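You operate a simulated robot arm through the tools that you are given. There is no shell and no other tool. Be economical: measure what you need, move in short steps, check, and stop when the job is done.

Carry out the task below with a simulated robot arm. There is one attempt and no reset: what you move stays moved.

TASK
Clamp the white panel in the assembly jig with the blue key.
Fine: it starts in the orange rack and goes into the jig's groove first; lock both outer cams; leave the middle cam and the other keys; key back in its own hole.

Only the result counts: the job must be done as asked and must still hold three seconds after the hand-in. Knocking over, shifting, dropping, spilling or breaking anything else fails it.

THE ROBOT
A 6-joint arm with a two-finger parallel gripper on a trunk, on a base that drives. Base frame: it is fixed to the floor where the robot stands at the start and does not move with it; the origin is under the middle of the robot, x ahead of it, y to its left, z up. Readings come in cm, degrees, newtons and seconds.
With the tool pointing down near the work surface it reaches from about 32 to 70 cm from the robot's upright axis, wherever it stands. Its first joint turns from -166.0 to 166.0 degrees. Places, roughly: groove of the assembly jig [60, -30, 90]; left cam [50, -20, 90]; middle cam [50, -30, 90]; right cam [50, -40, 90]; white panel (30x20x2 cm) [50, 10, 100]. Payload 4.1 kg.
The TCP is the grasp point between the finger pads, 2.3 cm short of the fingertips. In the tool frame z runs along the fingers and y along their closing line. The gripper opens to 9.4 cm. The fingers are 3.8 cm wide and 1 cm thick; the gripper's body (5.4 by 9.6 cm) begins 3.9 cm behind the TCP.
Orientation is that of the tool frame in the base frame, as [roll, pitch, yaw] about the fixed x, y, z axes, in that order (R = Rz(yaw) Ry(pitch) Rx(roll)). With the fingers straight down and closing along the base's y, the tool's x points along the base's -x, its y along +y and its z along -z.

THE INTERFACE
- The arm moves only by the tool nudge_tool. Its argument "commands" is a list of rows, each an object of numbers (a shift or turn left out is 0, a gripper value left out holds the last): "claw": the closure, from 0 (fully open) to 1 (shut); "x", "y", "z": the shift along the tool's x, y, z in cm; "wx", "wy", "wz": the turn, a rotation vector about the tool's x, y, z in degrees. In form: [{"claw": .., "x": .., "y": .., "z": .., "wx": .., "wy": .., "wz": ..}, ...]. A call has 1 to 12 rows; each row is the pose to reach, as a shift and turn from the pose commanded when the call began, along the tool's axes at that moment. A row lasts 0.2 s, in which the tool goes at most 5 cm and 8.6 degrees; a call with a longer step from one row to the next is refused whole, and so is a gripper value outside its range. A pose out of reach is approached as far as the arm can. The call stops where the force on the tool passes 40 N (or 10 N more than at its start, if that is more) or the arm is blocked; 0.2 s more then pass. Each finger travels about 4.5 cm/s and halts on what it meets, pressing with about 31 N; the grip force reading is that of the motor and also rises with nothing between the fingers. The clock runs only during rows and for 0.2 s after the last one: add rows that repeat a pose to give the fingers time. It gives the time, the measured TCP pose, the force on the tool (base axes), the opening and the grip force at its end, in the units of the frame above (readings bear some noise), with the torque about the TCP (base axes, N m) and any sound that the robot's microphone picked up, and new pictures: "views" is both (left out), scene, wrist or none.
- Cameras (640 x 400 px; columns grow to the right, rows downward): "scene" is now at [0.42, 11.91, 158.51]; the picture's right is [-0.65, -0.76, 0.00], its down [-0.46, 0.39, -0.80] and it looks along [0.61, -0.52, -0.60] (base axes); focal length 262 px, centre (320, 200). "wrist" rides on the gripper at [8.6, 1.6, -7.4] in the tool frame; the picture's right is [-0.18, 0.98, 0.00], its down [-0.58, -0.11, -0.81] and it looks along [-0.79, -0.15, 0.59] (tool axes); focal length 243 px, centre (320, 200). There is no depth. A picture from a camera that has moved, and an enlarged one, comes with that camera's place and axes in the base frame and with its lens. The place of the scene camera against the robot may be out by one fixed shift of up to 1.8 cm in any direction.
- move_column(by): slides the trunk up (or, below 0, down) by that many cm; the arm and the scene camera ride with it, the base frame stays. It gives what a move gives, with no picture.
- roll_base(legs): drives the robot by 1 to 6 legs, each [ahead, turn to the left] in cm and degrees, along the robot's own axes; the way and the turn of a leg run together, so that a leg with both is an arc; at most 150 cm and 180 degrees a leg. The arm and the cameras ride along, it lands a little off, and it stops where it bumps. It gives what a move gives, and a new picture of the scene camera.
- aim_head(pan, tilt): turns the head with the scene camera to pan (to the left, within 155 degrees either way) and tilt (down, from -29 to 69), counted from straight ahead of the robot. It gives what a move gives, and a new picture of the scene camera.
- enlarge(camera, box): a new picture of the part [left, top, right, bottom] of that camera's present view, enlarged. The clock stands still meanwhile.
- finish_job(): hands the job in; it is judged then, once.

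Go step by step. Nothing tells you exact positions but the pictures and the camera data: compare them with the known pose of the tool, close in by small moves and look again before you grip or let go. The budget is 120 turns and 260 pictures, counting those below and the enlarged ones. Unless the task says otherwise, let go and move clear before handing in, and close with one line.

The tools are called after "Call:" as name(argument=value, ...) on one line, values as JSON. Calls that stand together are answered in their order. nudge_tool: Moves the arm, as the interface text tells. Its arguments: {"type":"object","properties":{"commands":{"type":"array"},"views":{"type":"string","enum":["both","scene","wrist","none"]}},"required":["commands"]} The other tools are called the same way: move_column (by) slides the trunk up or down; roll_base (legs) drives the base; aim_head (pan, tilt) turns the head that bears the scene camera; enlarge (camera, box) takes an enlarged picture of a part of a camera's view; finish_job () hands the job in.

At the start:

```text
time: 0.0
eef_pos: [35.72, -23.42, 129.61]
tcp_rot: [-180.0, 0.0, 180.0]
force: [-0.8, 0.8, -0.7]
wrist_torque: [-0.04, 0.0, 0.01]
gripper_width: 9.42
grasp_force: 0.2
trunk travel left (down, up): [-52.5, 6.5]
robot x, y, heading: [0.0, 0.09, 0.2]
head pan, tilt: [-40.2, 36.6]
```

scene: 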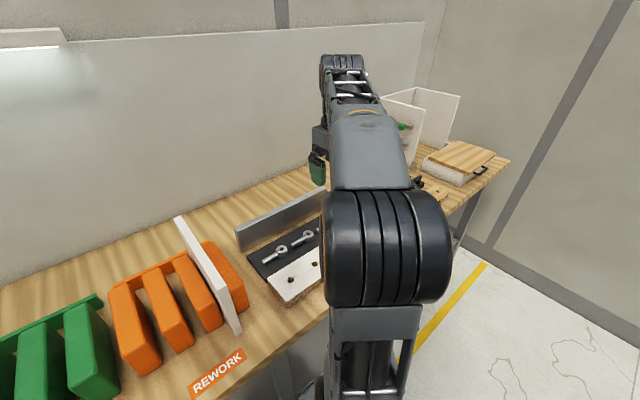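
wrist: 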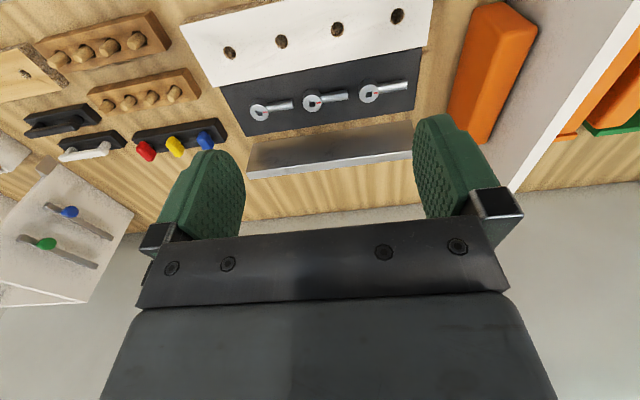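

I see the white panel standing in the orange rack on the left and the jig with three cams ahead; a key rack with red, yellow and blue keys is on the right. I'll look closer before moving.

Call:
enlarge(camera="wrist", box=[0, 0, 260, 180])

Call:
enlarge(camera="wrist", box=[180, 0, 460, 180])

Call:
enlarge(camera="scene", box=[100, 180, 340, 350])

Call:
aim_head(pan=-10, tilt=50)

Call:
aim_head(pan=-65, tilt=45)

```text
2.22 times, centred on (130, 90) of wrist
camera zoom: at [27.15, -21.79, 137.13], right [0.18, 0.98, 0.0], down [0.58, -0.11, 0.81], along [0.79, -0.15, -0.59], focal length 539 px, centre (742, 444)
```

zoom: 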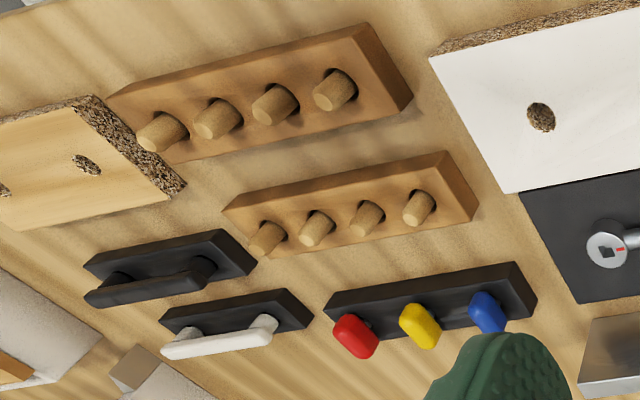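

```text
2.22 times, centred on (320, 90) of wrist
camera zoom: at [27.15, -21.79, 137.13], right [0.18, 0.98, 0.0], down [0.58, -0.11, 0.81], along [0.79, -0.15, -0.59], focal length 539 px, centre (320, 444)
```

zoom: 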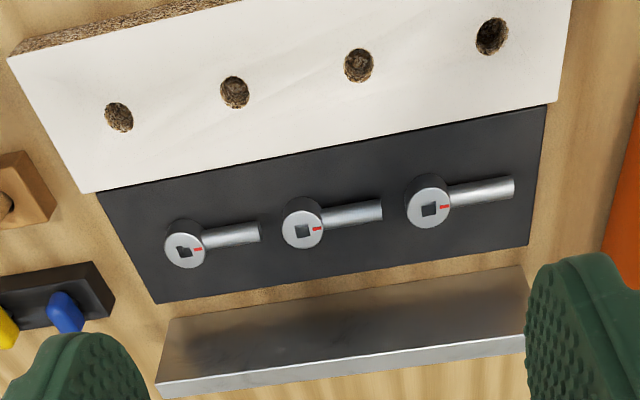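

```text
2.35 times, centred on (220, 265) of scene
camera zoom: at [0.42, 11.91, 158.51], right [-0.65, -0.76, 0.0], down [-0.46, 0.39, -0.8], along [0.61, -0.52, -0.6], focal length 616 px, centre (555, 47)
```

zoom: 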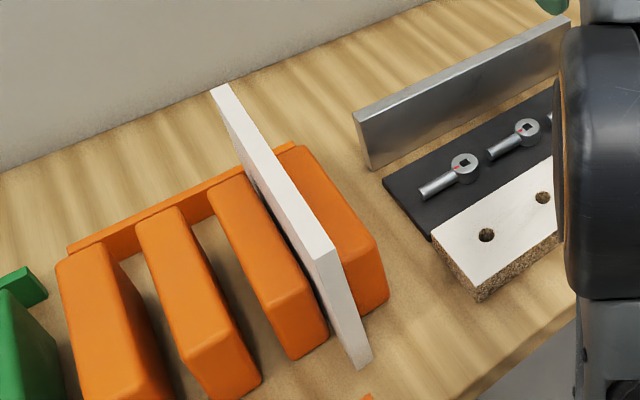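

```text
time: 0.9
eef_pos: [35.68, -23.41, 129.6]
tcp_rot: [-179.9, 0.0, -180.0]
force: [-0.7, 0.0, 0.7]
wrist_torque: [-0.01, 0.03, -0.01]
gripper_width: 9.4
grasp_force: 0.1
trunk travel left (down, up): [-52.5, 6.5]
robot x, y, heading: [-0.17, 0.21, 0.2]
head pan, tilt: [-10.0, 50.0]
camera scene: at [1.35, 16.19, 156.59], right [-0.17, -0.98, 0.0], down [-0.75, 0.13, -0.64], along [0.63, -0.11, -0.77], focal length 262 px, centre (320, 200)
```

scene: 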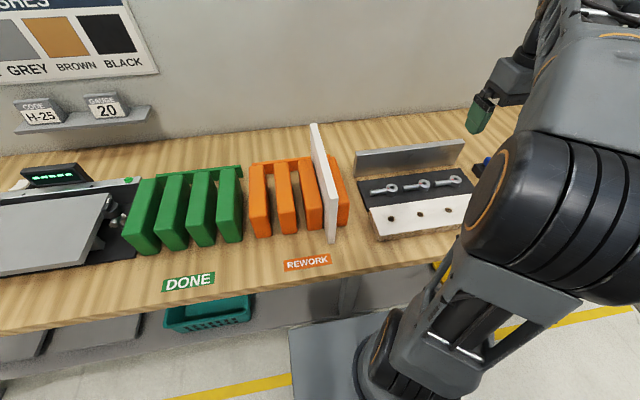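

```text
time: 2.2
eef_pos: [35.68, -23.37, 129.7]
tcp_rot: [180.0, 0.0, 179.9]
force: [0.4, 0.7, -1.0]
wrist_torque: [-0.01, -0.01, -0.01]
gripper_width: 9.41
grasp_force: 0.0
trunk travel left (down, up): [-52.5, 6.5]
robot x, y, heading: [0.11, 0.05, -0.2]
head pan, tilt: [-65.0, 45.0]
camera scene: at [-2.79, 10.17, 157.28], right [-0.91, -0.42, 0.0], down [-0.3, 0.64, -0.71], along [0.3, -0.64, -0.71], focal length 262 px, centre (320, 200)
```

scene: 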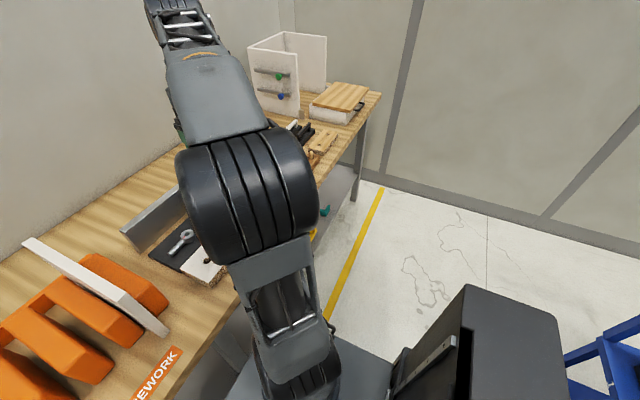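

The cams are about at x=54, y=-17/-28/-39, and the blue key about (57,-53), out of reach from here, so I'll need to drive right by ~25 cm. First I check the floor around the base.

Call:
aim_head(pan=-120, tilt=60)

Call:
aim_head(pan=-80, tilt=68)

Call:
aim_head(pan=0, tilt=68)

```text
time: 3.4
eef_pos: [35.74, -23.44, 129.6]
tcp_rot: [-180.0, 0.0, -180.0]
force: [0.1, -0.2, 0.7]
wrist_torque: [0.02, 0.0, 0.01]
gripper_width: 9.42
grasp_force: 0.0
trunk travel left (down, up): [-52.5, 6.5]
robot x, y, heading: [-0.15, 0.29, -0.0]
head pan, tilt: [-120.0, 60.0]
camera scene: at [-9.56, 11.76, 155.33], right [-0.87, 0.5, 0.0], down [0.43, 0.75, -0.5], along [-0.25, -0.43, -0.87], focal length 262 px, centre (320, 200)
```

scene: 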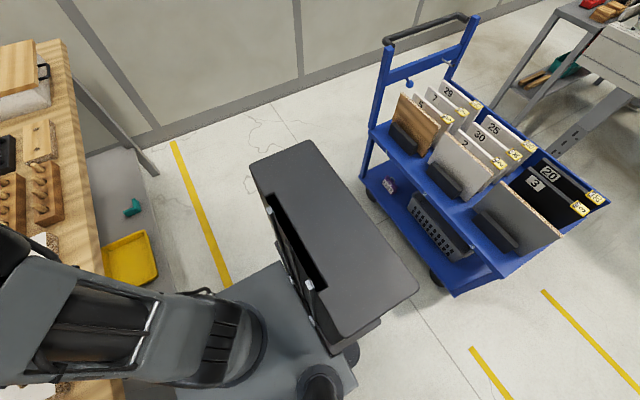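

```text
time: 4.5
eef_pos: [35.87, -23.44, 129.5]
tcp_rot: [-180.0, 0.1, -180.0]
force: [0.1, 0.1, 0.2]
wrist_torque: [0.01, 0.0, 0.0]
gripper_width: 9.39
grasp_force: 0.1
trunk travel left (down, up): [-52.5, 6.5]
robot x, y, heading: [0.42, 0.02, 0.2]
head pan, tilt: [-80.0, 68.0]
camera scene: at [-5.25, 11.93, 154.47], right [-0.98, -0.17, 0.0], down [-0.16, 0.91, -0.37], along [0.06, -0.37, -0.93], focal length 262 px, centre (320, 200)
```

scene: 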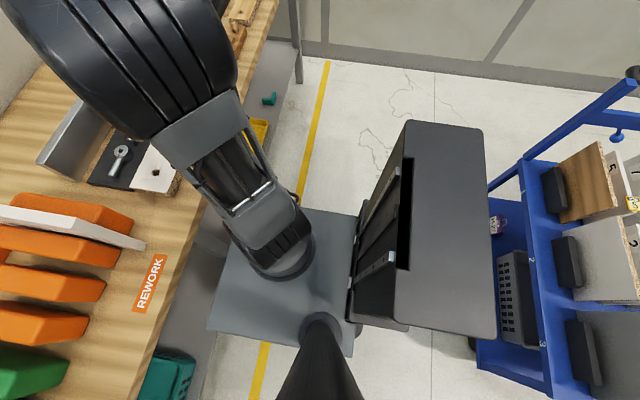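

```text
time: 6.0
eef_pos: [35.8, -23.52, 129.58]
tcp_rot: [180.0, 0.0, 180.0]
force: [-0.1, -0.1, 0.5]
wrist_torque: [-0.03, 0.01, 0.0]
gripper_width: 9.39
grasp_force: 0.0
trunk travel left (down, up): [-52.5, 6.5]
robot x, y, heading: [-0.06, -0.07, 0.3]
head pan, tilt: [0.0, 68.0]
camera scene: at [-0.54, 17.54, 154.47], right [0.0, -1.0, 0.0], down [-0.93, 0.0, -0.37], along [0.37, 0.0, -0.93], focal length 262 px, centre (320, 200)
```

scene: 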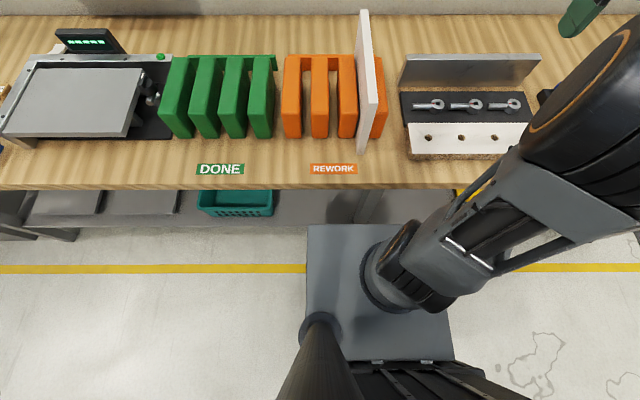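

The rear box of the robot reaches to about x=-50 and a cart stands behind at x≈-81. I check the left-rear, since the box would sweep there when turning right.

Call:
aim_head(pan=120, tilt=55)

Call:
aim_head(pan=60, tilt=60)

```text
time: 8.0
eef_pos: [35.74, -23.45, 129.55]
tcp_rot: [180.0, 0.1, 180.0]
force: [-0.5, -0.9, -0.1]
wrist_torque: [0.01, -0.02, 0.01]
gripper_width: 9.4
grasp_force: 0.1
trunk travel left (down, up): [-52.5, 6.5]
robot x, y, heading: [0.23, 0.32, 0.0]
head pan, tilt: [120.0, 55.0]
camera scene: at [-9.83, 23.79, 155.93], right [0.87, 0.5, 0.0], down [0.41, -0.71, -0.57], along [-0.29, 0.5, -0.82], focal length 262 px, centre (320, 200)
```

scene: 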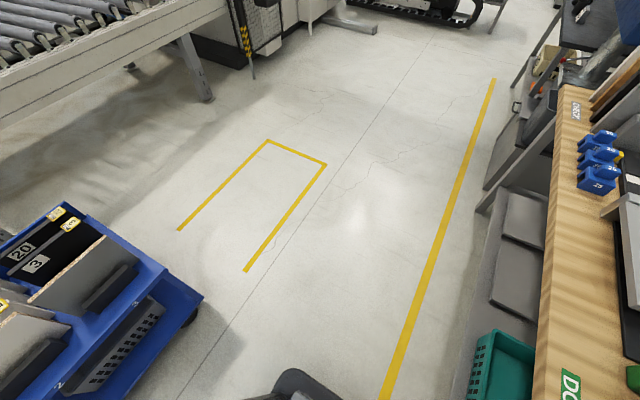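

```text
time: 9.3
eef_pos: [35.74, -23.55, 129.61]
tcp_rot: [180.0, 0.0, 179.9]
force: [-0.3, 1.3, 0.4]
wrist_torque: [0.02, 0.03, -0.02]
gripper_width: 9.4
grasp_force: 0.0
trunk travel left (down, up): [-52.5, 6.5]
robot x, y, heading: [-0.08, 0.27, 0.1]
head pan, tilt: [60.0, 60.0]
camera scene: at [-2.9, 23.32, 155.33], right [0.87, -0.5, 0.0], down [-0.43, -0.75, -0.5], along [0.25, 0.43, -0.87], focal length 262 px, centre (320, 200)
```

scene: 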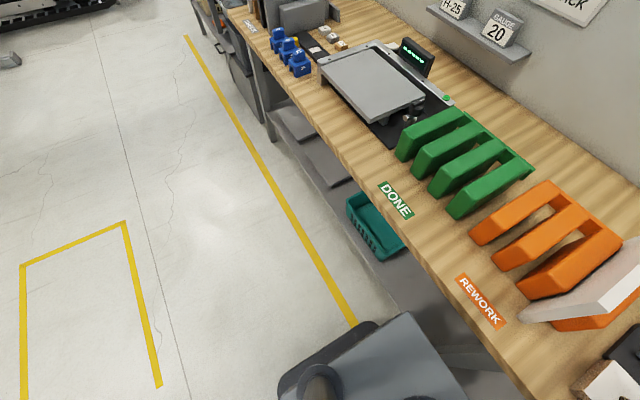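

The left side is clear. I back off slightly, turn right, drive 25 cm, turn back and return forward.

Call:
roll_base(legs=[[-10, 0], [0, -90], [25, 0], [0, 90], [10, 0]])

Call:
aim_head(pan=0, tilt=55)

```text
time: 20.3
eef_pos: [33.93, -51.19, 129.55]
tcp_rot: [179.9, 0.1, 177.1]
force: [0.4, 0.0, -0.6]
wrist_torque: [0.01, 0.01, -0.03]
gripper_width: 9.42
grasp_force: 0.2
trunk travel left (down, up): [-52.5, 6.5]
robot x, y, heading: [-0.27, -26.14, -3.2]
head pan, tilt: [60.0, 60.0]
camera scene: at [-2.32, -2.6, 155.33], right [0.84, -0.54, 0.0], down [-0.47, -0.73, -0.5], along [0.27, 0.42, -0.87], focal length 262 px, centre (320, 200)
```

scene: 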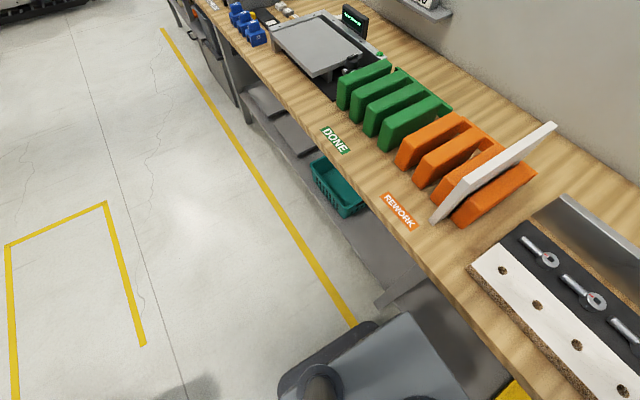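

```text
time: 21.6
eef_pos: [33.91, -51.24, 129.68]
tcp_rot: [-180.0, 0.0, 177.1]
force: [-0.2, -0.4, 0.7]
wrist_torque: [-0.01, 0.01, 0.04]
gripper_width: 9.4
grasp_force: 0.1
trunk travel left (down, up): [-52.5, 6.5]
robot x, y, heading: [-0.56, -25.98, -3.0]
head pan, tilt: [0.0, 55.0]
camera scene: at [1.16, -8.55, 155.94], right [-0.05, -1.0, 0.0], down [-0.82, 0.04, -0.57], along [0.57, -0.03, -0.82], focal length 262 px, centre (320, 200)
```

scene: 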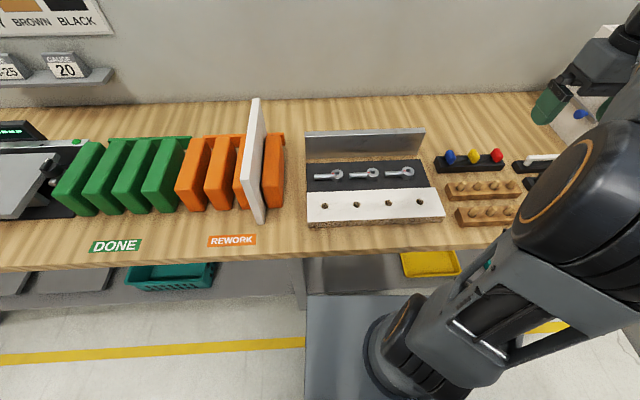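

The drive landed at y≈-26 and the whole worksite is in view. I zoom in on the jig, the rack with the panel and the keys.

Call:
enlarge(camera="scene", box=[290, 110, 460, 235])

Call:
enlarge(camera="scene", box=[170, 90, 300, 240])

Call:
enlarge(camera="scene", box=[420, 130, 540, 210])

```text
3.20 times, centred on (375, 172) of scene
camera zoom: at [1.16, -8.55, 155.94], right [-0.05, -1.0, 0.0], down [-0.82, 0.04, -0.57], along [0.57, -0.03, -0.82], focal length 838 px, centre (144, 288)
```

zoom: 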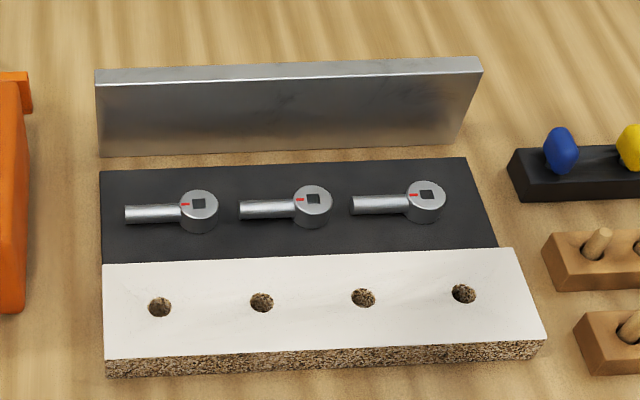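

```text
2.67 times, centred on (235, 165) of scene
camera zoom: at [1.16, -8.55, 155.94], right [-0.05, -1.0, 0.0], down [-0.82, 0.04, -0.57], along [0.57, -0.03, -0.82], focal length 698 px, centre (547, 293)
```

zoom: 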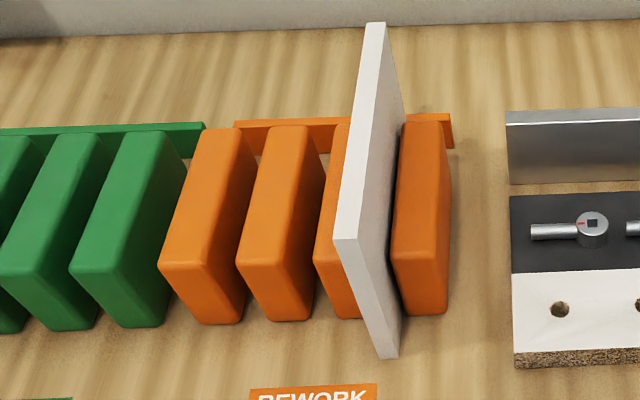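

```text
5.00 times, centred on (480, 170) of scene
camera zoom: at [1.16, -8.55, 155.94], right [-0.05, -1.0, 0.0], down [-0.82, 0.04, -0.57], along [0.57, -0.03, -0.82], focal length 1309 px, centre (-480, 350)
```

zoom: 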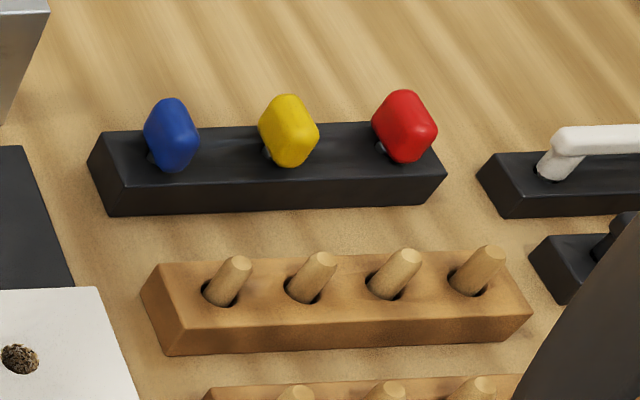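

The gap between the fence and the dark plate is the groove; cams have square sockets with arms pointing left. I bring the tool (and wrist camera) over the jig and square up its yaw.

Call:
nudge_tool(commands=[{"x": -0.8, "y": 3.7, "z": 1.9, "wz": -0.5}, {"x": -1.6, "y": 7.5, "z": 3.9, "wz": -1}, {"x": -2.5, "y": 11.2, "z": 5.8, "wz": -1.5}, {"x": -3.3, "y": 15, "z": 7.8, "wz": -2}, {"x": -4.1, "y": 18.7, "z": 9.7, "wz": -2.5}, {"x": -4.97, "y": 22.5, "z": 11.7, "wz": -2.9}, {"x": -4.97, "y": 22.5, "z": 11.7, "wz": -2.9}], views="both")

```text
time: 23.2
eef_pos: [39.89, -28.91, 117.97]
tcp_rot: [180.0, 0.0, 180.0]
force: [0.2, 0.0, 0.3]
wrist_torque: [-0.03, 0.04, 0.02]
gripper_width: 9.41
grasp_force: 0.1
trunk travel left (down, up): [-52.5, 6.5]
robot x, y, heading: [-0.28, -25.8, -2.8]
head pan, tilt: [0.0, 55.0]
camera scene: at [1.17, -8.54, 155.93], right [-0.05, -1.0, 0.0], down [-0.82, 0.04, -0.57], along [0.57, -0.03, -0.82], focal length 262 px, centre (320, 200)
camera wrist: at [31.32, -27.22, 125.43], right [0.18, 0.98, 0.0], down [0.58, -0.11, 0.81], along [0.79, -0.15, -0.59], focal length 243 px, centre (320, 200)
```

scene: 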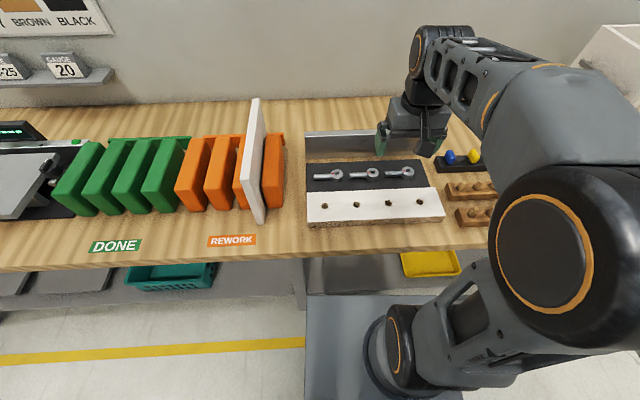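
wrist: 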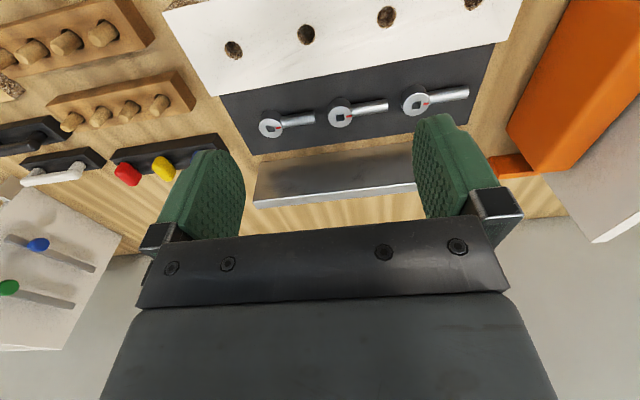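

I enlarge the wrist view for measuring the jig against the earlier view.

Call:
enlarge(camera="wrist", box=[200, 60, 520, 220])

```text
2.00 times, centred on (360, 140) of wrist
camera zoom: at [31.32, -27.22, 125.43], right [0.18, 0.98, 0.0], down [0.58, -0.11, 0.81], along [0.79, -0.15, -0.59], focal length 485 px, centre (240, 320)
```

zoom: 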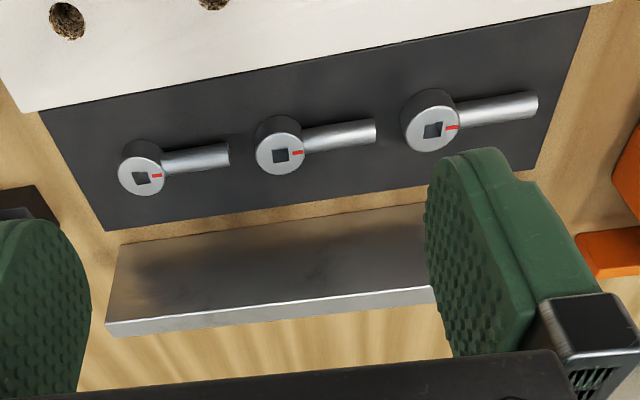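

Cams come out at x≈53.3, y≈-17.5/-28.4/-39.2, top z≈94; groove center x≈62. The panel spans x≈39.5–69.5 at y≈6, top z≈110. I move above the panel and look.

Call:
nudge_tool(commands=[{"x": -1.2, "y": 4.3, "z": -0.3}, {"x": -2.5, "y": 8.7, "z": -1}, {"x": -3.7, "y": 13, "z": -1.5}, {"x": -5, "y": 17.4, "z": -2}, {"x": -6.3, "y": 21.8, "z": -2}, {"x": -7.5, "y": 26.1, "z": -2}, {"x": -8.8, "y": 30.5, "z": -2}, {"x": -10.1, "y": 34.9, "z": -2}, {"x": -10.1, "y": 34.9, "z": -2}])

Call:
enlarge(camera="scene", box=[170, 60, 330, 240])

```text
time: 25.2
eef_pos: [49.79, 5.71, 120.1]
tcp_rot: [-179.9, 0.0, 180.0]
force: [0.5, 0.1, -0.2]
wrist_torque: [-0.03, 0.01, -0.01]
gripper_width: 9.37
grasp_force: 0.0
trunk travel left (down, up): [-52.5, 6.5]
robot x, y, heading: [-0.93, -25.81, -2.9]
head pan, tilt: [0.0, 55.0]
camera scene: at [1.16, -8.53, 155.93], right [-0.05, -1.0, 0.0], down [-0.82, 0.04, -0.57], along [0.57, -0.03, -0.82], focal length 262 px, centre (320, 200)
camera wrist: at [41.24, 7.45, 127.53], right [0.18, 0.98, 0.0], down [0.58, -0.11, 0.81], along [0.79, -0.15, -0.59], focal length 243 px, centre (320, 200)
```

scene: 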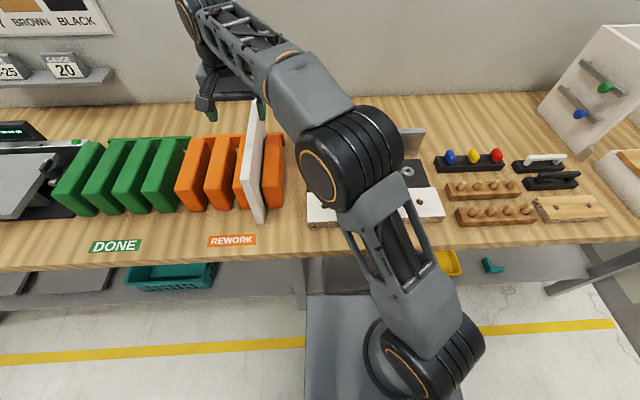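
wrist: 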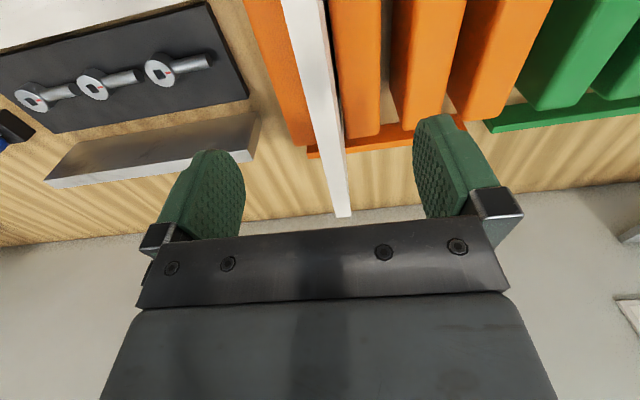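

```text
2.22 times, centred on (250, 150) of scene
camera zoom: at [1.16, -8.53, 155.93], right [-0.05, -1.0, 0.0], down [-0.82, 0.04, -0.57], along [0.57, -0.03, -0.82], focal length 582 px, centre (476, 311)
```

zoom: 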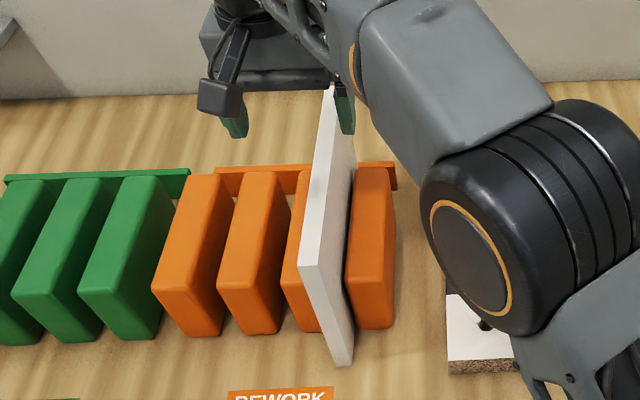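

The panel top runs along x at y≈5.55 with center x≈53.8. I descend over its top edge.

Call:
nudge_tool(commands=[{"x": -4, "y": -0.16}, {"x": -4, "y": -0.16, "z": 4}, {"x": -4, "y": -0.16, "z": 8}, {"x": -4, "y": -0.16, "z": 10}, {"x": -4, "y": -0.16, "z": 10}])

```text
time: 26.4
eef_pos: [53.67, 5.63, 110.12]
tcp_rot: [179.9, 0.0, -179.9]
force: [0.4, -0.4, -0.6]
wrist_torque: [-0.02, 0.0, -0.03]
gripper_width: 9.43
grasp_force: 0.1
trunk travel left (down, up): [-52.5, 6.5]
robot x, y, heading: [-0.52, -26.16, -2.8]
head pan, tilt: [0.0, 55.0]
camera scene: at [1.16, -8.54, 155.93], right [-0.05, -1.0, 0.0], down [-0.82, 0.04, -0.57], along [0.57, -0.03, -0.82], focal length 262 px, centre (320, 200)
camera wrist: at [45.09, 7.25, 117.62], right [0.18, 0.98, 0.0], down [0.58, -0.11, 0.81], along [0.79, -0.15, -0.59], focal length 243 px, centre (320, 200)
```

scene: 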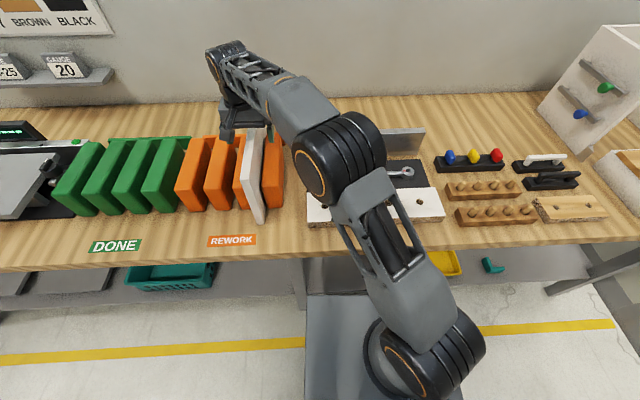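
wrist: 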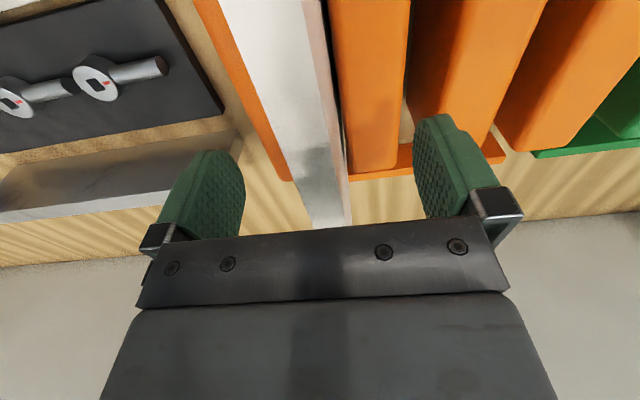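

The panel lies centred between the fingers. I lower to grip depth and close.

Call:
nudge_tool(commands=[{"z": 1.2, "claw": 0}, {"z": 2.2, "claw": 0}, {"z": 2.2, "claw": 0.5}, {"z": 2.2, "claw": 1}, {"z": 2.2, "claw": 1}, {"z": 2.2, "claw": 1}, {"z": 2.2, "claw": 1}, {"z": 2.2, "claw": 1}, {"z": 2.2, "claw": 1}, {"z": 2.2, "claw": 1}])

```text
time: 28.6
eef_pos: [53.9, 5.74, 107.65]
tcp_rot: [-180.0, 0.0, -180.0]
force: [-1.1, -2.2, -0.5]
wrist_torque: [-0.38, 0.19, 0.04]
gripper_width: 2.01
grasp_force: 31.2
trunk travel left (down, up): [-52.5, 6.5]
robot x, y, heading: [-0.88, -25.86, -2.9]
head pan, tilt: [0.0, 55.0]
camera scene: at [1.18, -8.57, 155.94], right [-0.05, -1.0, 0.0], down [-0.82, 0.04, -0.57], along [0.57, -0.03, -0.82], focal length 262 px, centre (320, 200)
camera wrist: at [45.39, 7.33, 115.2], right [0.18, 0.98, 0.0], down [0.58, -0.11, 0.81], along [0.79, -0.15, -0.59], focal length 243 px, centre (320, 200)
```

scene: 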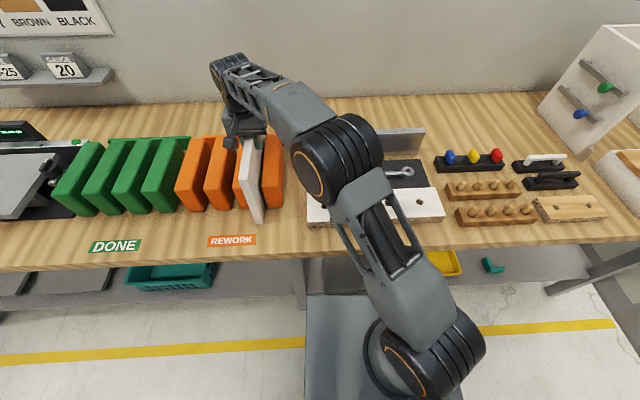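
wrist: 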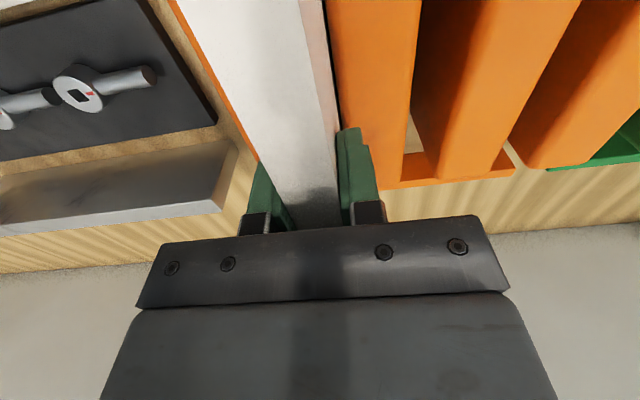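

Gripped at 2.0 cm. I lift straight up out of the rack.

Call:
nudge_tool(commands=[{"z": -1, "claw": 1}, {"z": -3, "claw": 1}, {"z": -5, "claw": 1}, {"z": -7.5, "claw": 1}, {"z": -10, "claw": 1}, {"z": -12.5, "claw": 1}, {"z": -15, "claw": 1}, {"z": -15.5, "claw": 1}, {"z": -15.5, "claw": 1}])

```text
time: 30.6
eef_pos: [53.38, 5.35, 122.68]
tcp_rot: [-180.0, -0.1, 180.0]
force: [-0.1, 0.5, -7.4]
wrist_torque: [0.03, -0.01, 0.02]
gripper_width: 1.97
grasp_force: 30.6
out of reach, approached as far as the arm can: row 7, 8, 9
trunk travel left (down, up): [-52.5, 6.5]
robot x, y, heading: [-0.95, -26.11, -3.2]
head pan, tilt: [0.0, 55.0]
camera scene: at [1.21, -8.51, 155.93], right [-0.05, -1.0, 0.0], down [-0.82, 0.04, -0.57], along [0.57, -0.03, -0.82], focal length 262 px, centre (320, 200)
camera wrist: at [44.76, 6.98, 130.23], right [0.18, 0.98, 0.0], down [0.58, -0.11, 0.81], along [0.79, -0.15, -0.59], focal length 243 px, centre (320, 200)
```

scene: 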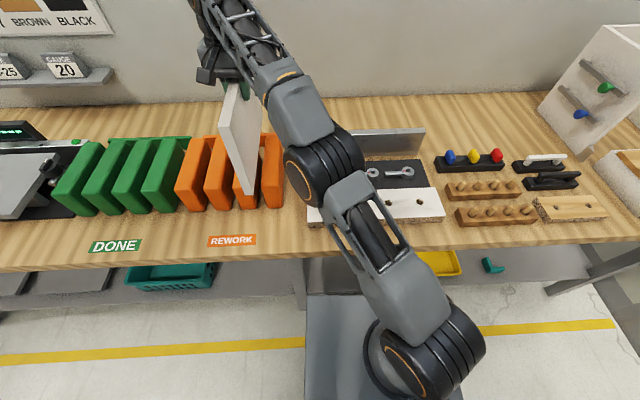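
wrist: 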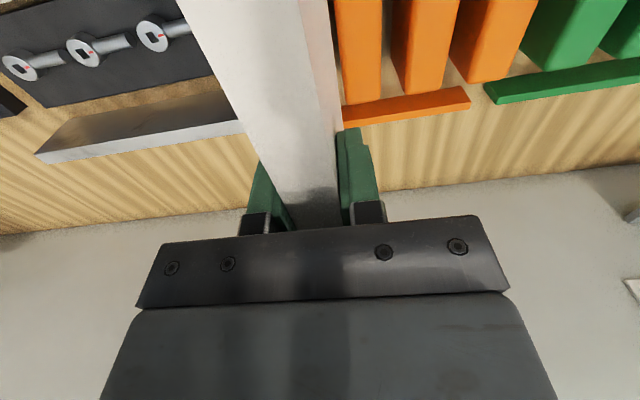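

The panel is clear of the rack (bottom ≈105). I carry it over to above the jig while turning it 90° so that it runs along y.

Call:
nudge_tool(commands=[{"x": 0.5, "y": -3, "z": 0.4, "wz": 8, "claw": 1}, {"x": 0.5, "y": -6, "z": 0.8, "wz": 16, "claw": 1}, {"x": 0, "y": -9, "z": 1, "wz": 24, "claw": 1}, {"x": -0.5, "y": -12, "z": 1, "wz": 32.5, "claw": 1}, {"x": -1, "y": -15, "z": 1, "wz": 41, "claw": 1}, {"x": -1.5, "y": -18, "z": 1, "wz": 49.5, "claw": 1}, {"x": -2, "y": -21, "z": 1, "wz": 58, "claw": 1}, {"x": -2.5, "y": -24, "z": 1, "wz": 66.5, "claw": 1}, {"x": -3, "y": -27.5, "z": 1, "wz": 75, "claw": 1}, {"x": -3.5, "y": -31, "z": 1, "wz": 83, "claw": 1}, {"x": -4, "y": -34, "z": 1, "wz": 90, "claw": 1}, {"x": -4, "y": -34, "z": 1, "wz": 90, "claw": 1}])

```text
time: 33.2
eef_pos: [57.45, -28.81, 121.76]
tcp_rot: [-179.9, 0.1, 89.9]
force: [0.3, -0.3, -7.5]
wrist_torque: [0.0, -0.02, 0.02]
gripper_width: 1.99
grasp_force: 31.8
trunk travel left (down, up): [-52.5, 6.5]
robot x, y, heading: [-0.57, -25.8, -3.0]
head pan, tilt: [0.0, 55.0]
camera scene: at [1.23, -8.55, 155.93], right [-0.05, -1.0, 0.0], down [-0.82, 0.04, -0.57], along [0.57, -0.03, -0.82], focal length 262 px, centre (320, 200)
camera wrist: at [59.17, -20.19, 129.33], right [0.98, -0.19, 0.0], down [-0.11, -0.58, 0.81], along [-0.15, -0.79, -0.59], focal length 243 px, centre (320, 200)
```

scene: 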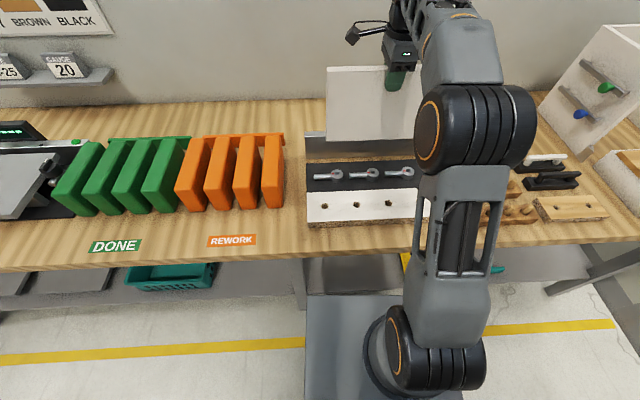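
wrist: 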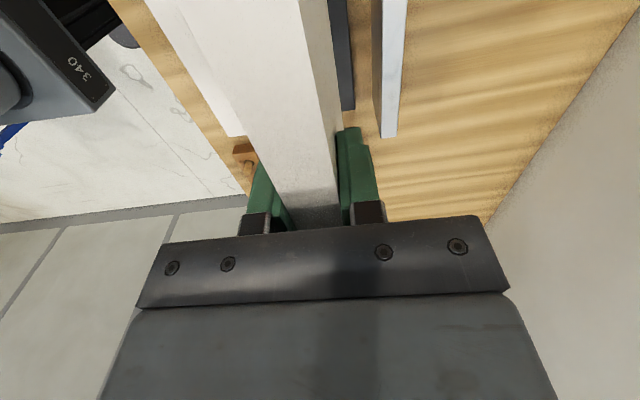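

The panel now runs along y above the jig. I zoom the wrist view for the groove's exact x relative to the panel.

Call:
enlarge(camera="wrist", box=[230, 0, 450, 150])

Call:
enlarge(camera="scene", box=[290, 50, 450, 240])

```text
2.67 times, centred on (340, 75) of wrist
camera zoom: at [59.17, -20.19, 129.33], right [0.98, -0.19, 0.0], down [-0.11, -0.58, 0.81], along [-0.15, -0.79, -0.59], focal length 647 px, centre (267, 533)
```

zoom: 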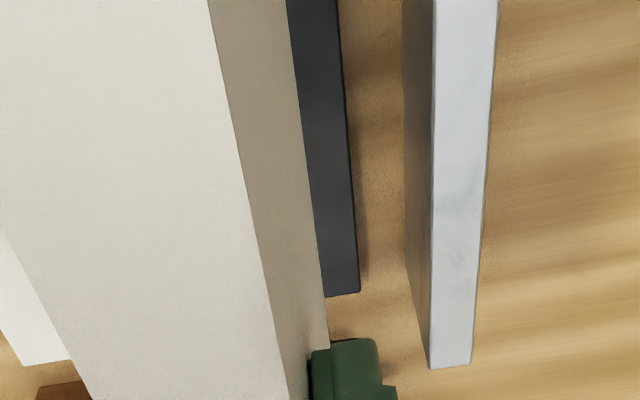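

```text
2.11 times, centred on (370, 145) of scene
camera zoom: at [1.23, -8.55, 155.93], right [-0.05, -1.0, 0.0], down [-0.82, 0.04, -0.57], along [0.57, -0.03, -0.82], focal length 551 px, centre (215, 316)
```

zoom: 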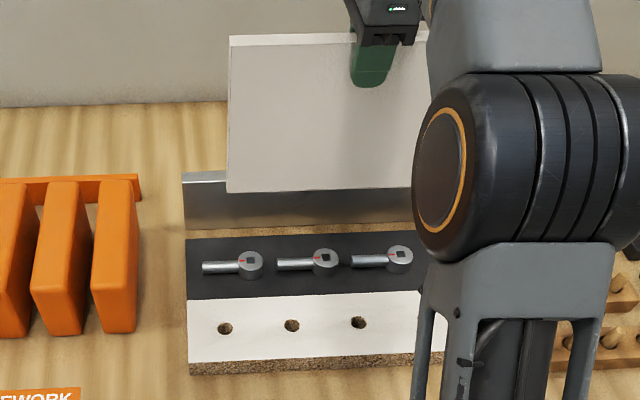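

The groove spans x≈60.6 (plate edge) to ≈63.9 (fence). I shift the panel to x≈62.2, lower to just above the fence, and look.

Call:
nudge_tool(commands=[{"y": 2.4, "x": 0.2, "claw": 1}, {"y": 4.75, "x": 0.4, "claw": 1}, {"y": 4.75, "x": 0.4, "z": 2.5, "claw": 1}, {"y": 4.75, "x": 0.4, "z": 4.5, "claw": 1}, {"y": 4.75, "x": 0.4, "z": 4.5, "claw": 1}])

Call:
enlarge(camera="wrist", box=[230, 0, 450, 150])

Call:
enlarge(camera="scene", box=[290, 50, 450, 240])

```text
time: 34.4
eef_pos: [62.31, -28.35, 117.32]
tcp_rot: [180.0, 0.0, 90.0]
force: [0.2, 1.1, -7.8]
wrist_torque: [0.0, 0.02, 0.0]
gripper_width: 1.98
grasp_force: 30.9
trunk travel left (down, up): [-52.5, 6.5]
robot x, y, heading: [-0.46, -26.04, -3.1]
head pan, tilt: [0.0, 55.0]
camera scene: at [1.26, -8.55, 155.93], right [-0.05, -1.0, 0.0], down [-0.82, 0.04, -0.57], along [0.57, -0.03, -0.82], focal length 262 px, centre (320, 200)
camera wrist: at [63.98, -19.68, 124.77], right [0.98, -0.18, 0.0], down [-0.11, -0.58, 0.81], along [-0.15, -0.79, -0.59], focal length 243 px, centre (320, 200)
```

scene: 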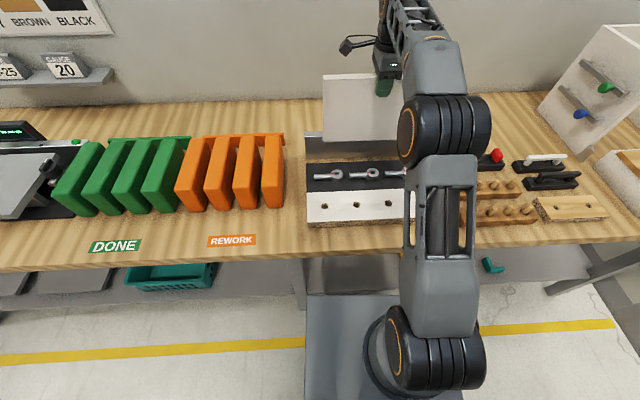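
wrist: 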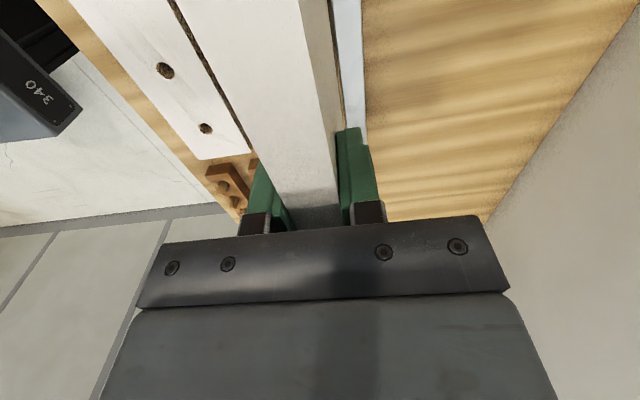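

```text
2.67 times, centred on (340, 75) of wrist
camera zoom: at [63.98, -19.68, 124.77], right [0.98, -0.18, 0.0], down [-0.11, -0.58, 0.81], along [-0.15, -0.79, -0.59], focal length 647 px, centre (267, 533)
```

zoom: 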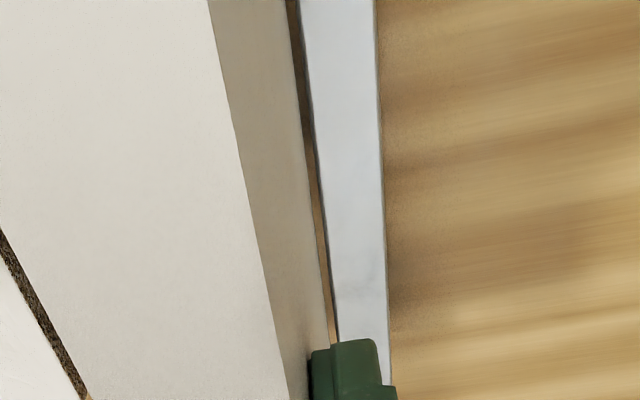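

```text
2.11 times, centred on (370, 145) of scene
camera zoom: at [1.26, -8.55, 155.93], right [-0.05, -1.0, 0.0], down [-0.82, 0.04, -0.57], along [0.57, -0.03, -0.82], focal length 551 px, centre (215, 316)
```

zoom: 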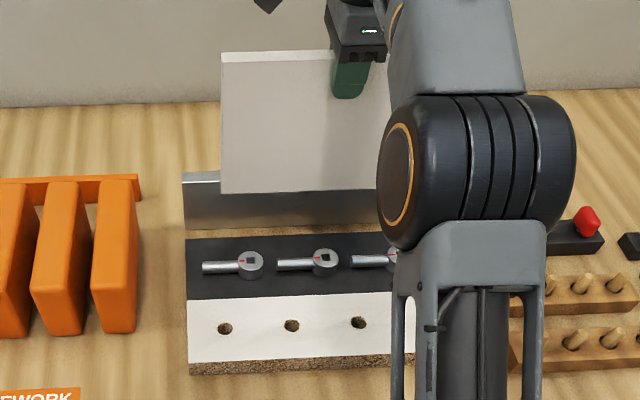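

The panel has ≈0.5 cm to the fence and ≈0.7 cm to the plate edge. I lower it into the groove.

Call:
nudge_tool(commands=[{"z": 2, "y": -0.05, "claw": 1}, {"z": 4, "y": -0.05, "claw": 1}, {"z": 6, "y": -0.05, "claw": 1}, {"z": 8, "y": -0.05, "claw": 1}, {"z": 8.7, "y": -0.05, "claw": 1}, {"z": 8.7, "y": -0.05, "claw": 1}], views="scene")

Call:
enlarge(camera="scene", box=[290, 50, 450, 240])

```text
time: 35.8
eef_pos: [61.97, -28.36, 108.29]
tcp_rot: [-179.9, 0.0, 90.0]
force: [0.1, -0.2, -7.8]
wrist_torque: [0.01, 0.02, -0.03]
gripper_width: 1.97
grasp_force: 30.7
trunk travel left (down, up): [-52.5, 6.5]
robot x, y, heading: [-0.3, -26.05, -3.2]
head pan, tilt: [0.0, 55.0]
camera scene: at [1.24, -8.55, 155.93], right [-0.05, -1.0, 0.0], down [-0.82, 0.04, -0.57], along [0.57, -0.03, -0.82], focal length 262 px, centre (320, 200)
```

scene: 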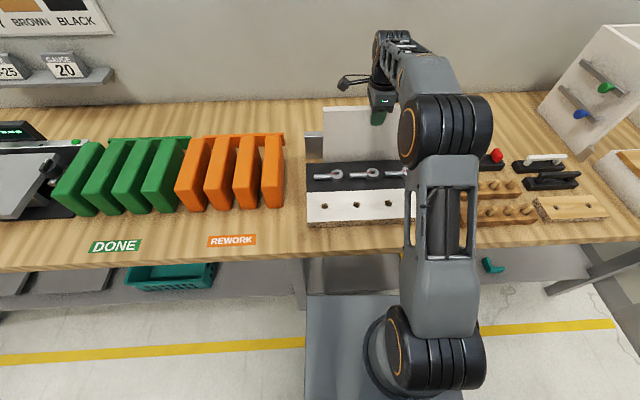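

```text
2.11 times, centred on (370, 145) of scene
camera zoom: at [1.24, -8.55, 155.93], right [-0.05, -1.0, 0.0], down [-0.82, 0.04, -0.57], along [0.57, -0.03, -0.82], focal length 551 px, centre (215, 316)
```

zoom: 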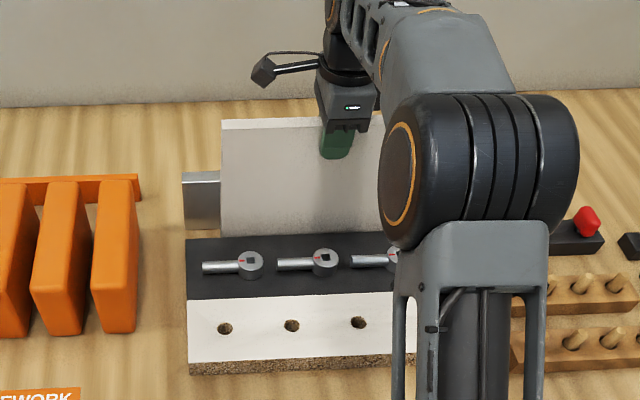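

The panel goes into the groove without contact yet. I lower further in small steps till it stands.

Call:
nudge_tool(commands=[{"z": 0.3, "y": 0.1, "claw": 1}, {"z": 0.6, "y": 0.1, "claw": 1}, {"z": 0.8, "y": 0.1, "claw": 1}], views="none")

```text
time: 36.6
eef_pos: [62.25, -28.23, 107.66]
tcp_rot: [-180.0, 0.0, 90.1]
force: [-0.3, 0.5, -6.6]
wrist_torque: [-0.03, 0.02, -0.01]
gripper_width: 1.99
grasp_force: 30.9
trunk travel left (down, up): [-52.5, 6.5]
robot x, y, heading: [-0.79, -25.86, -2.8]
head pan, tilt: [0.0, 55.0]
```

Call:
nudge_tool(commands=[{"z": 0.2, "claw": 1}, {"z": 0.4, "claw": 1}, {"z": 0.4, "claw": 1}], views="none")

```text
time: 37.4
eef_pos: [62.07, -28.37, 107.72]
tcp_rot: [179.4, 0.0, 90.1]
force: [3.7, -1.1, 23.4]
wrist_torque: [0.16, -0.33, 0.27]
gripper_width: 1.98
grasp_force: 31.3
trunk travel left (down, up): [-52.5, 6.5]
robot x, y, heading: [-0.58, -25.72, -2.7]
head pan, tilt: [0.0, 55.0]
```

Contact at nearly the same height as on the rack floor. I look to confirm it stands in the groove.

Call:
nudge_tool(commands=[{"z": -0.35, "claw": 1}, {"z": -0.35, "claw": 1}])

Call:
enlarge(camera="wrist", box=[230, 0, 450, 150])

Call:
enlarge(camera="scene", box=[300, 100, 420, 200])

```text
time: 38.0
eef_pos: [62.15, -28.37, 107.64]
tcp_rot: [179.9, 0.0, 90.0]
force: [6.4, -1.5, 11.4]
wrist_torque: [-0.23, -0.95, 0.03]
gripper_width: 2.0
grasp_force: 30.8
trunk travel left (down, up): [-52.5, 6.5]
robot x, y, heading: [-0.88, -26.12, -2.7]
head pan, tilt: [0.0, 55.0]
camera scene: at [1.14, -8.57, 155.93], right [-0.05, -1.0, 0.0], down [-0.82, 0.04, -0.57], along [0.57, -0.03, -0.82], focal length 262 px, centre (320, 200)
camera wrist: at [63.83, -19.66, 115.17], right [0.98, -0.18, 0.0], down [-0.11, -0.58, 0.81], along [-0.15, -0.79, -0.59], focal length 243 px, centre (320, 200)
```

scene: 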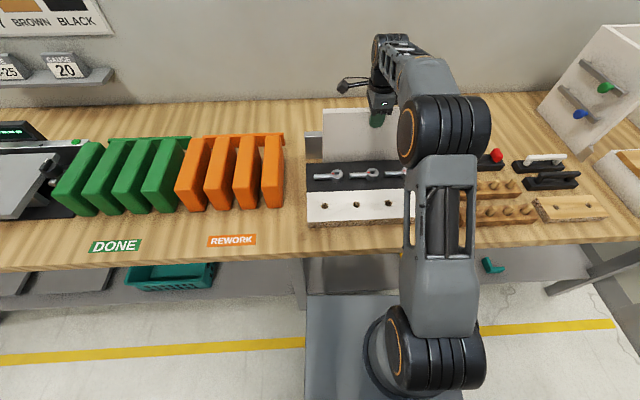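
wrist: 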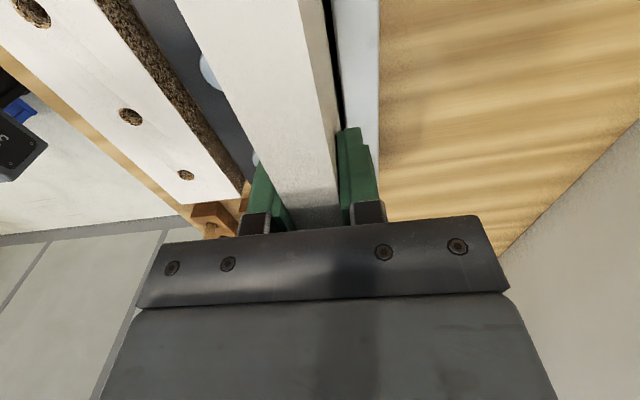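

```text
2.67 times, centred on (340, 75) of wrist
camera zoom: at [63.83, -19.66, 115.17], right [0.98, -0.18, 0.0], down [-0.11, -0.58, 0.81], along [-0.15, -0.79, -0.59], focal length 647 px, centre (267, 533)
```

zoom: 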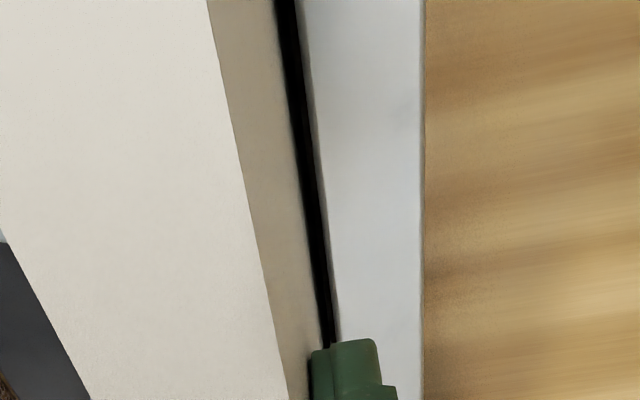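

```text
4.00 times, centred on (360, 150) of scene
camera zoom: at [1.14, -8.57, 155.93], right [-0.05, -1.0, 0.0], down [-0.82, 0.04, -0.57], along [0.57, -0.03, -0.82], focal length 1047 px, centre (160, 400)
```

zoom: 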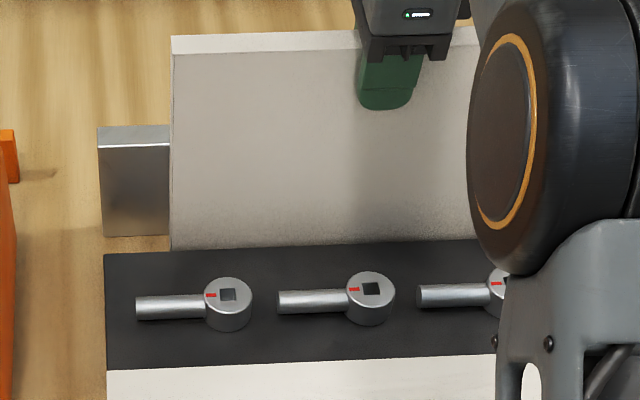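

The panel stands in the groove beside the fence. I release it and rise clear.

Call:
nudge_tool(commands=[{"z": -0.05, "claw": 0.75}, {"z": -0.05, "claw": 0.6}, {"z": -0.05, "claw": 0.4}, {"z": -0.05, "claw": 0.4}, {"z": -2, "claw": 0.4}, {"z": -4.5, "claw": 0.4}, {"z": -7, "claw": 0.4}, {"z": -10, "claw": 0.2}, {"z": -10, "claw": 0}])

Call:
enlarge(camera="scene", box=[300, 80, 440, 220])

```text
time: 40.0
eef_pos: [62.18, -28.26, 117.8]
tcp_rot: [180.0, 0.0, 90.1]
force: [-0.3, 0.6, -0.6]
wrist_torque: [-0.03, -0.01, 0.03]
gripper_width: 9.4
grasp_force: 0.1
trunk travel left (down, up): [-52.5, 6.5]
robot x, y, heading: [-0.66, -25.9, -2.8]
head pan, tilt: [0.0, 55.0]
camera scene: at [1.16, -8.55, 155.93], right [-0.05, -1.0, 0.0], down [-0.82, 0.04, -0.57], along [0.57, -0.03, -0.82], focal length 262 px, centre (320, 200)
camera wrist: at [63.88, -19.51, 125.31], right [0.98, -0.18, 0.0], down [-0.11, -0.58, 0.81], along [-0.15, -0.79, -0.59], focal length 243 px, centre (320, 200)
```

scene: 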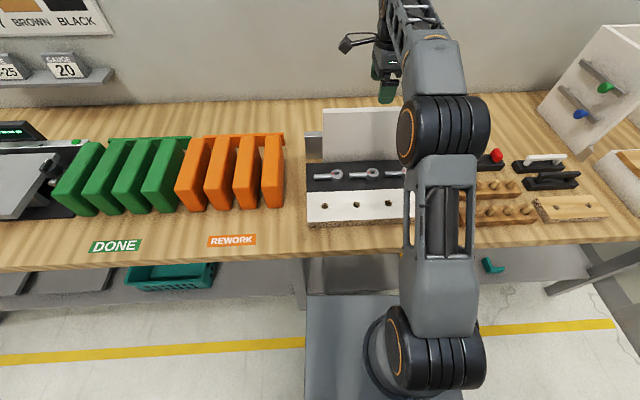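
wrist: 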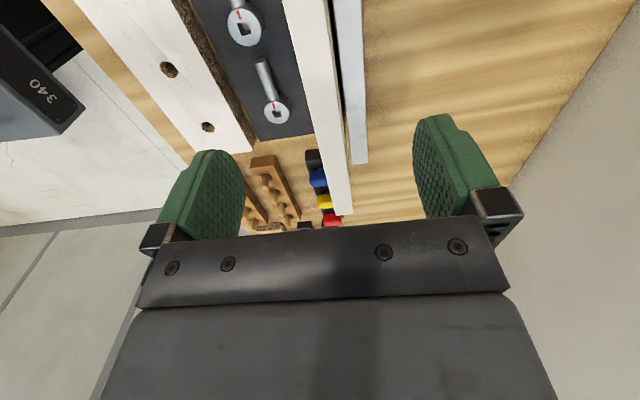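

```text
2.86 times, centred on (370, 150) of scene
camera zoom: at [1.16, -8.55, 155.93], right [-0.05, -1.0, 0.0], down [-0.82, 0.04, -0.57], along [0.57, -0.03, -0.82], focal length 748 px, centre (177, 343)
```

zoom: 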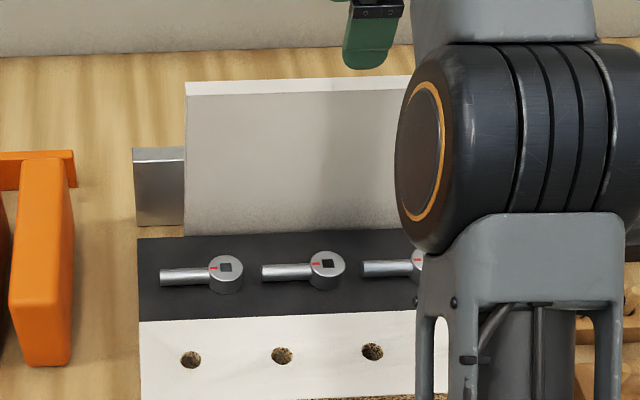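

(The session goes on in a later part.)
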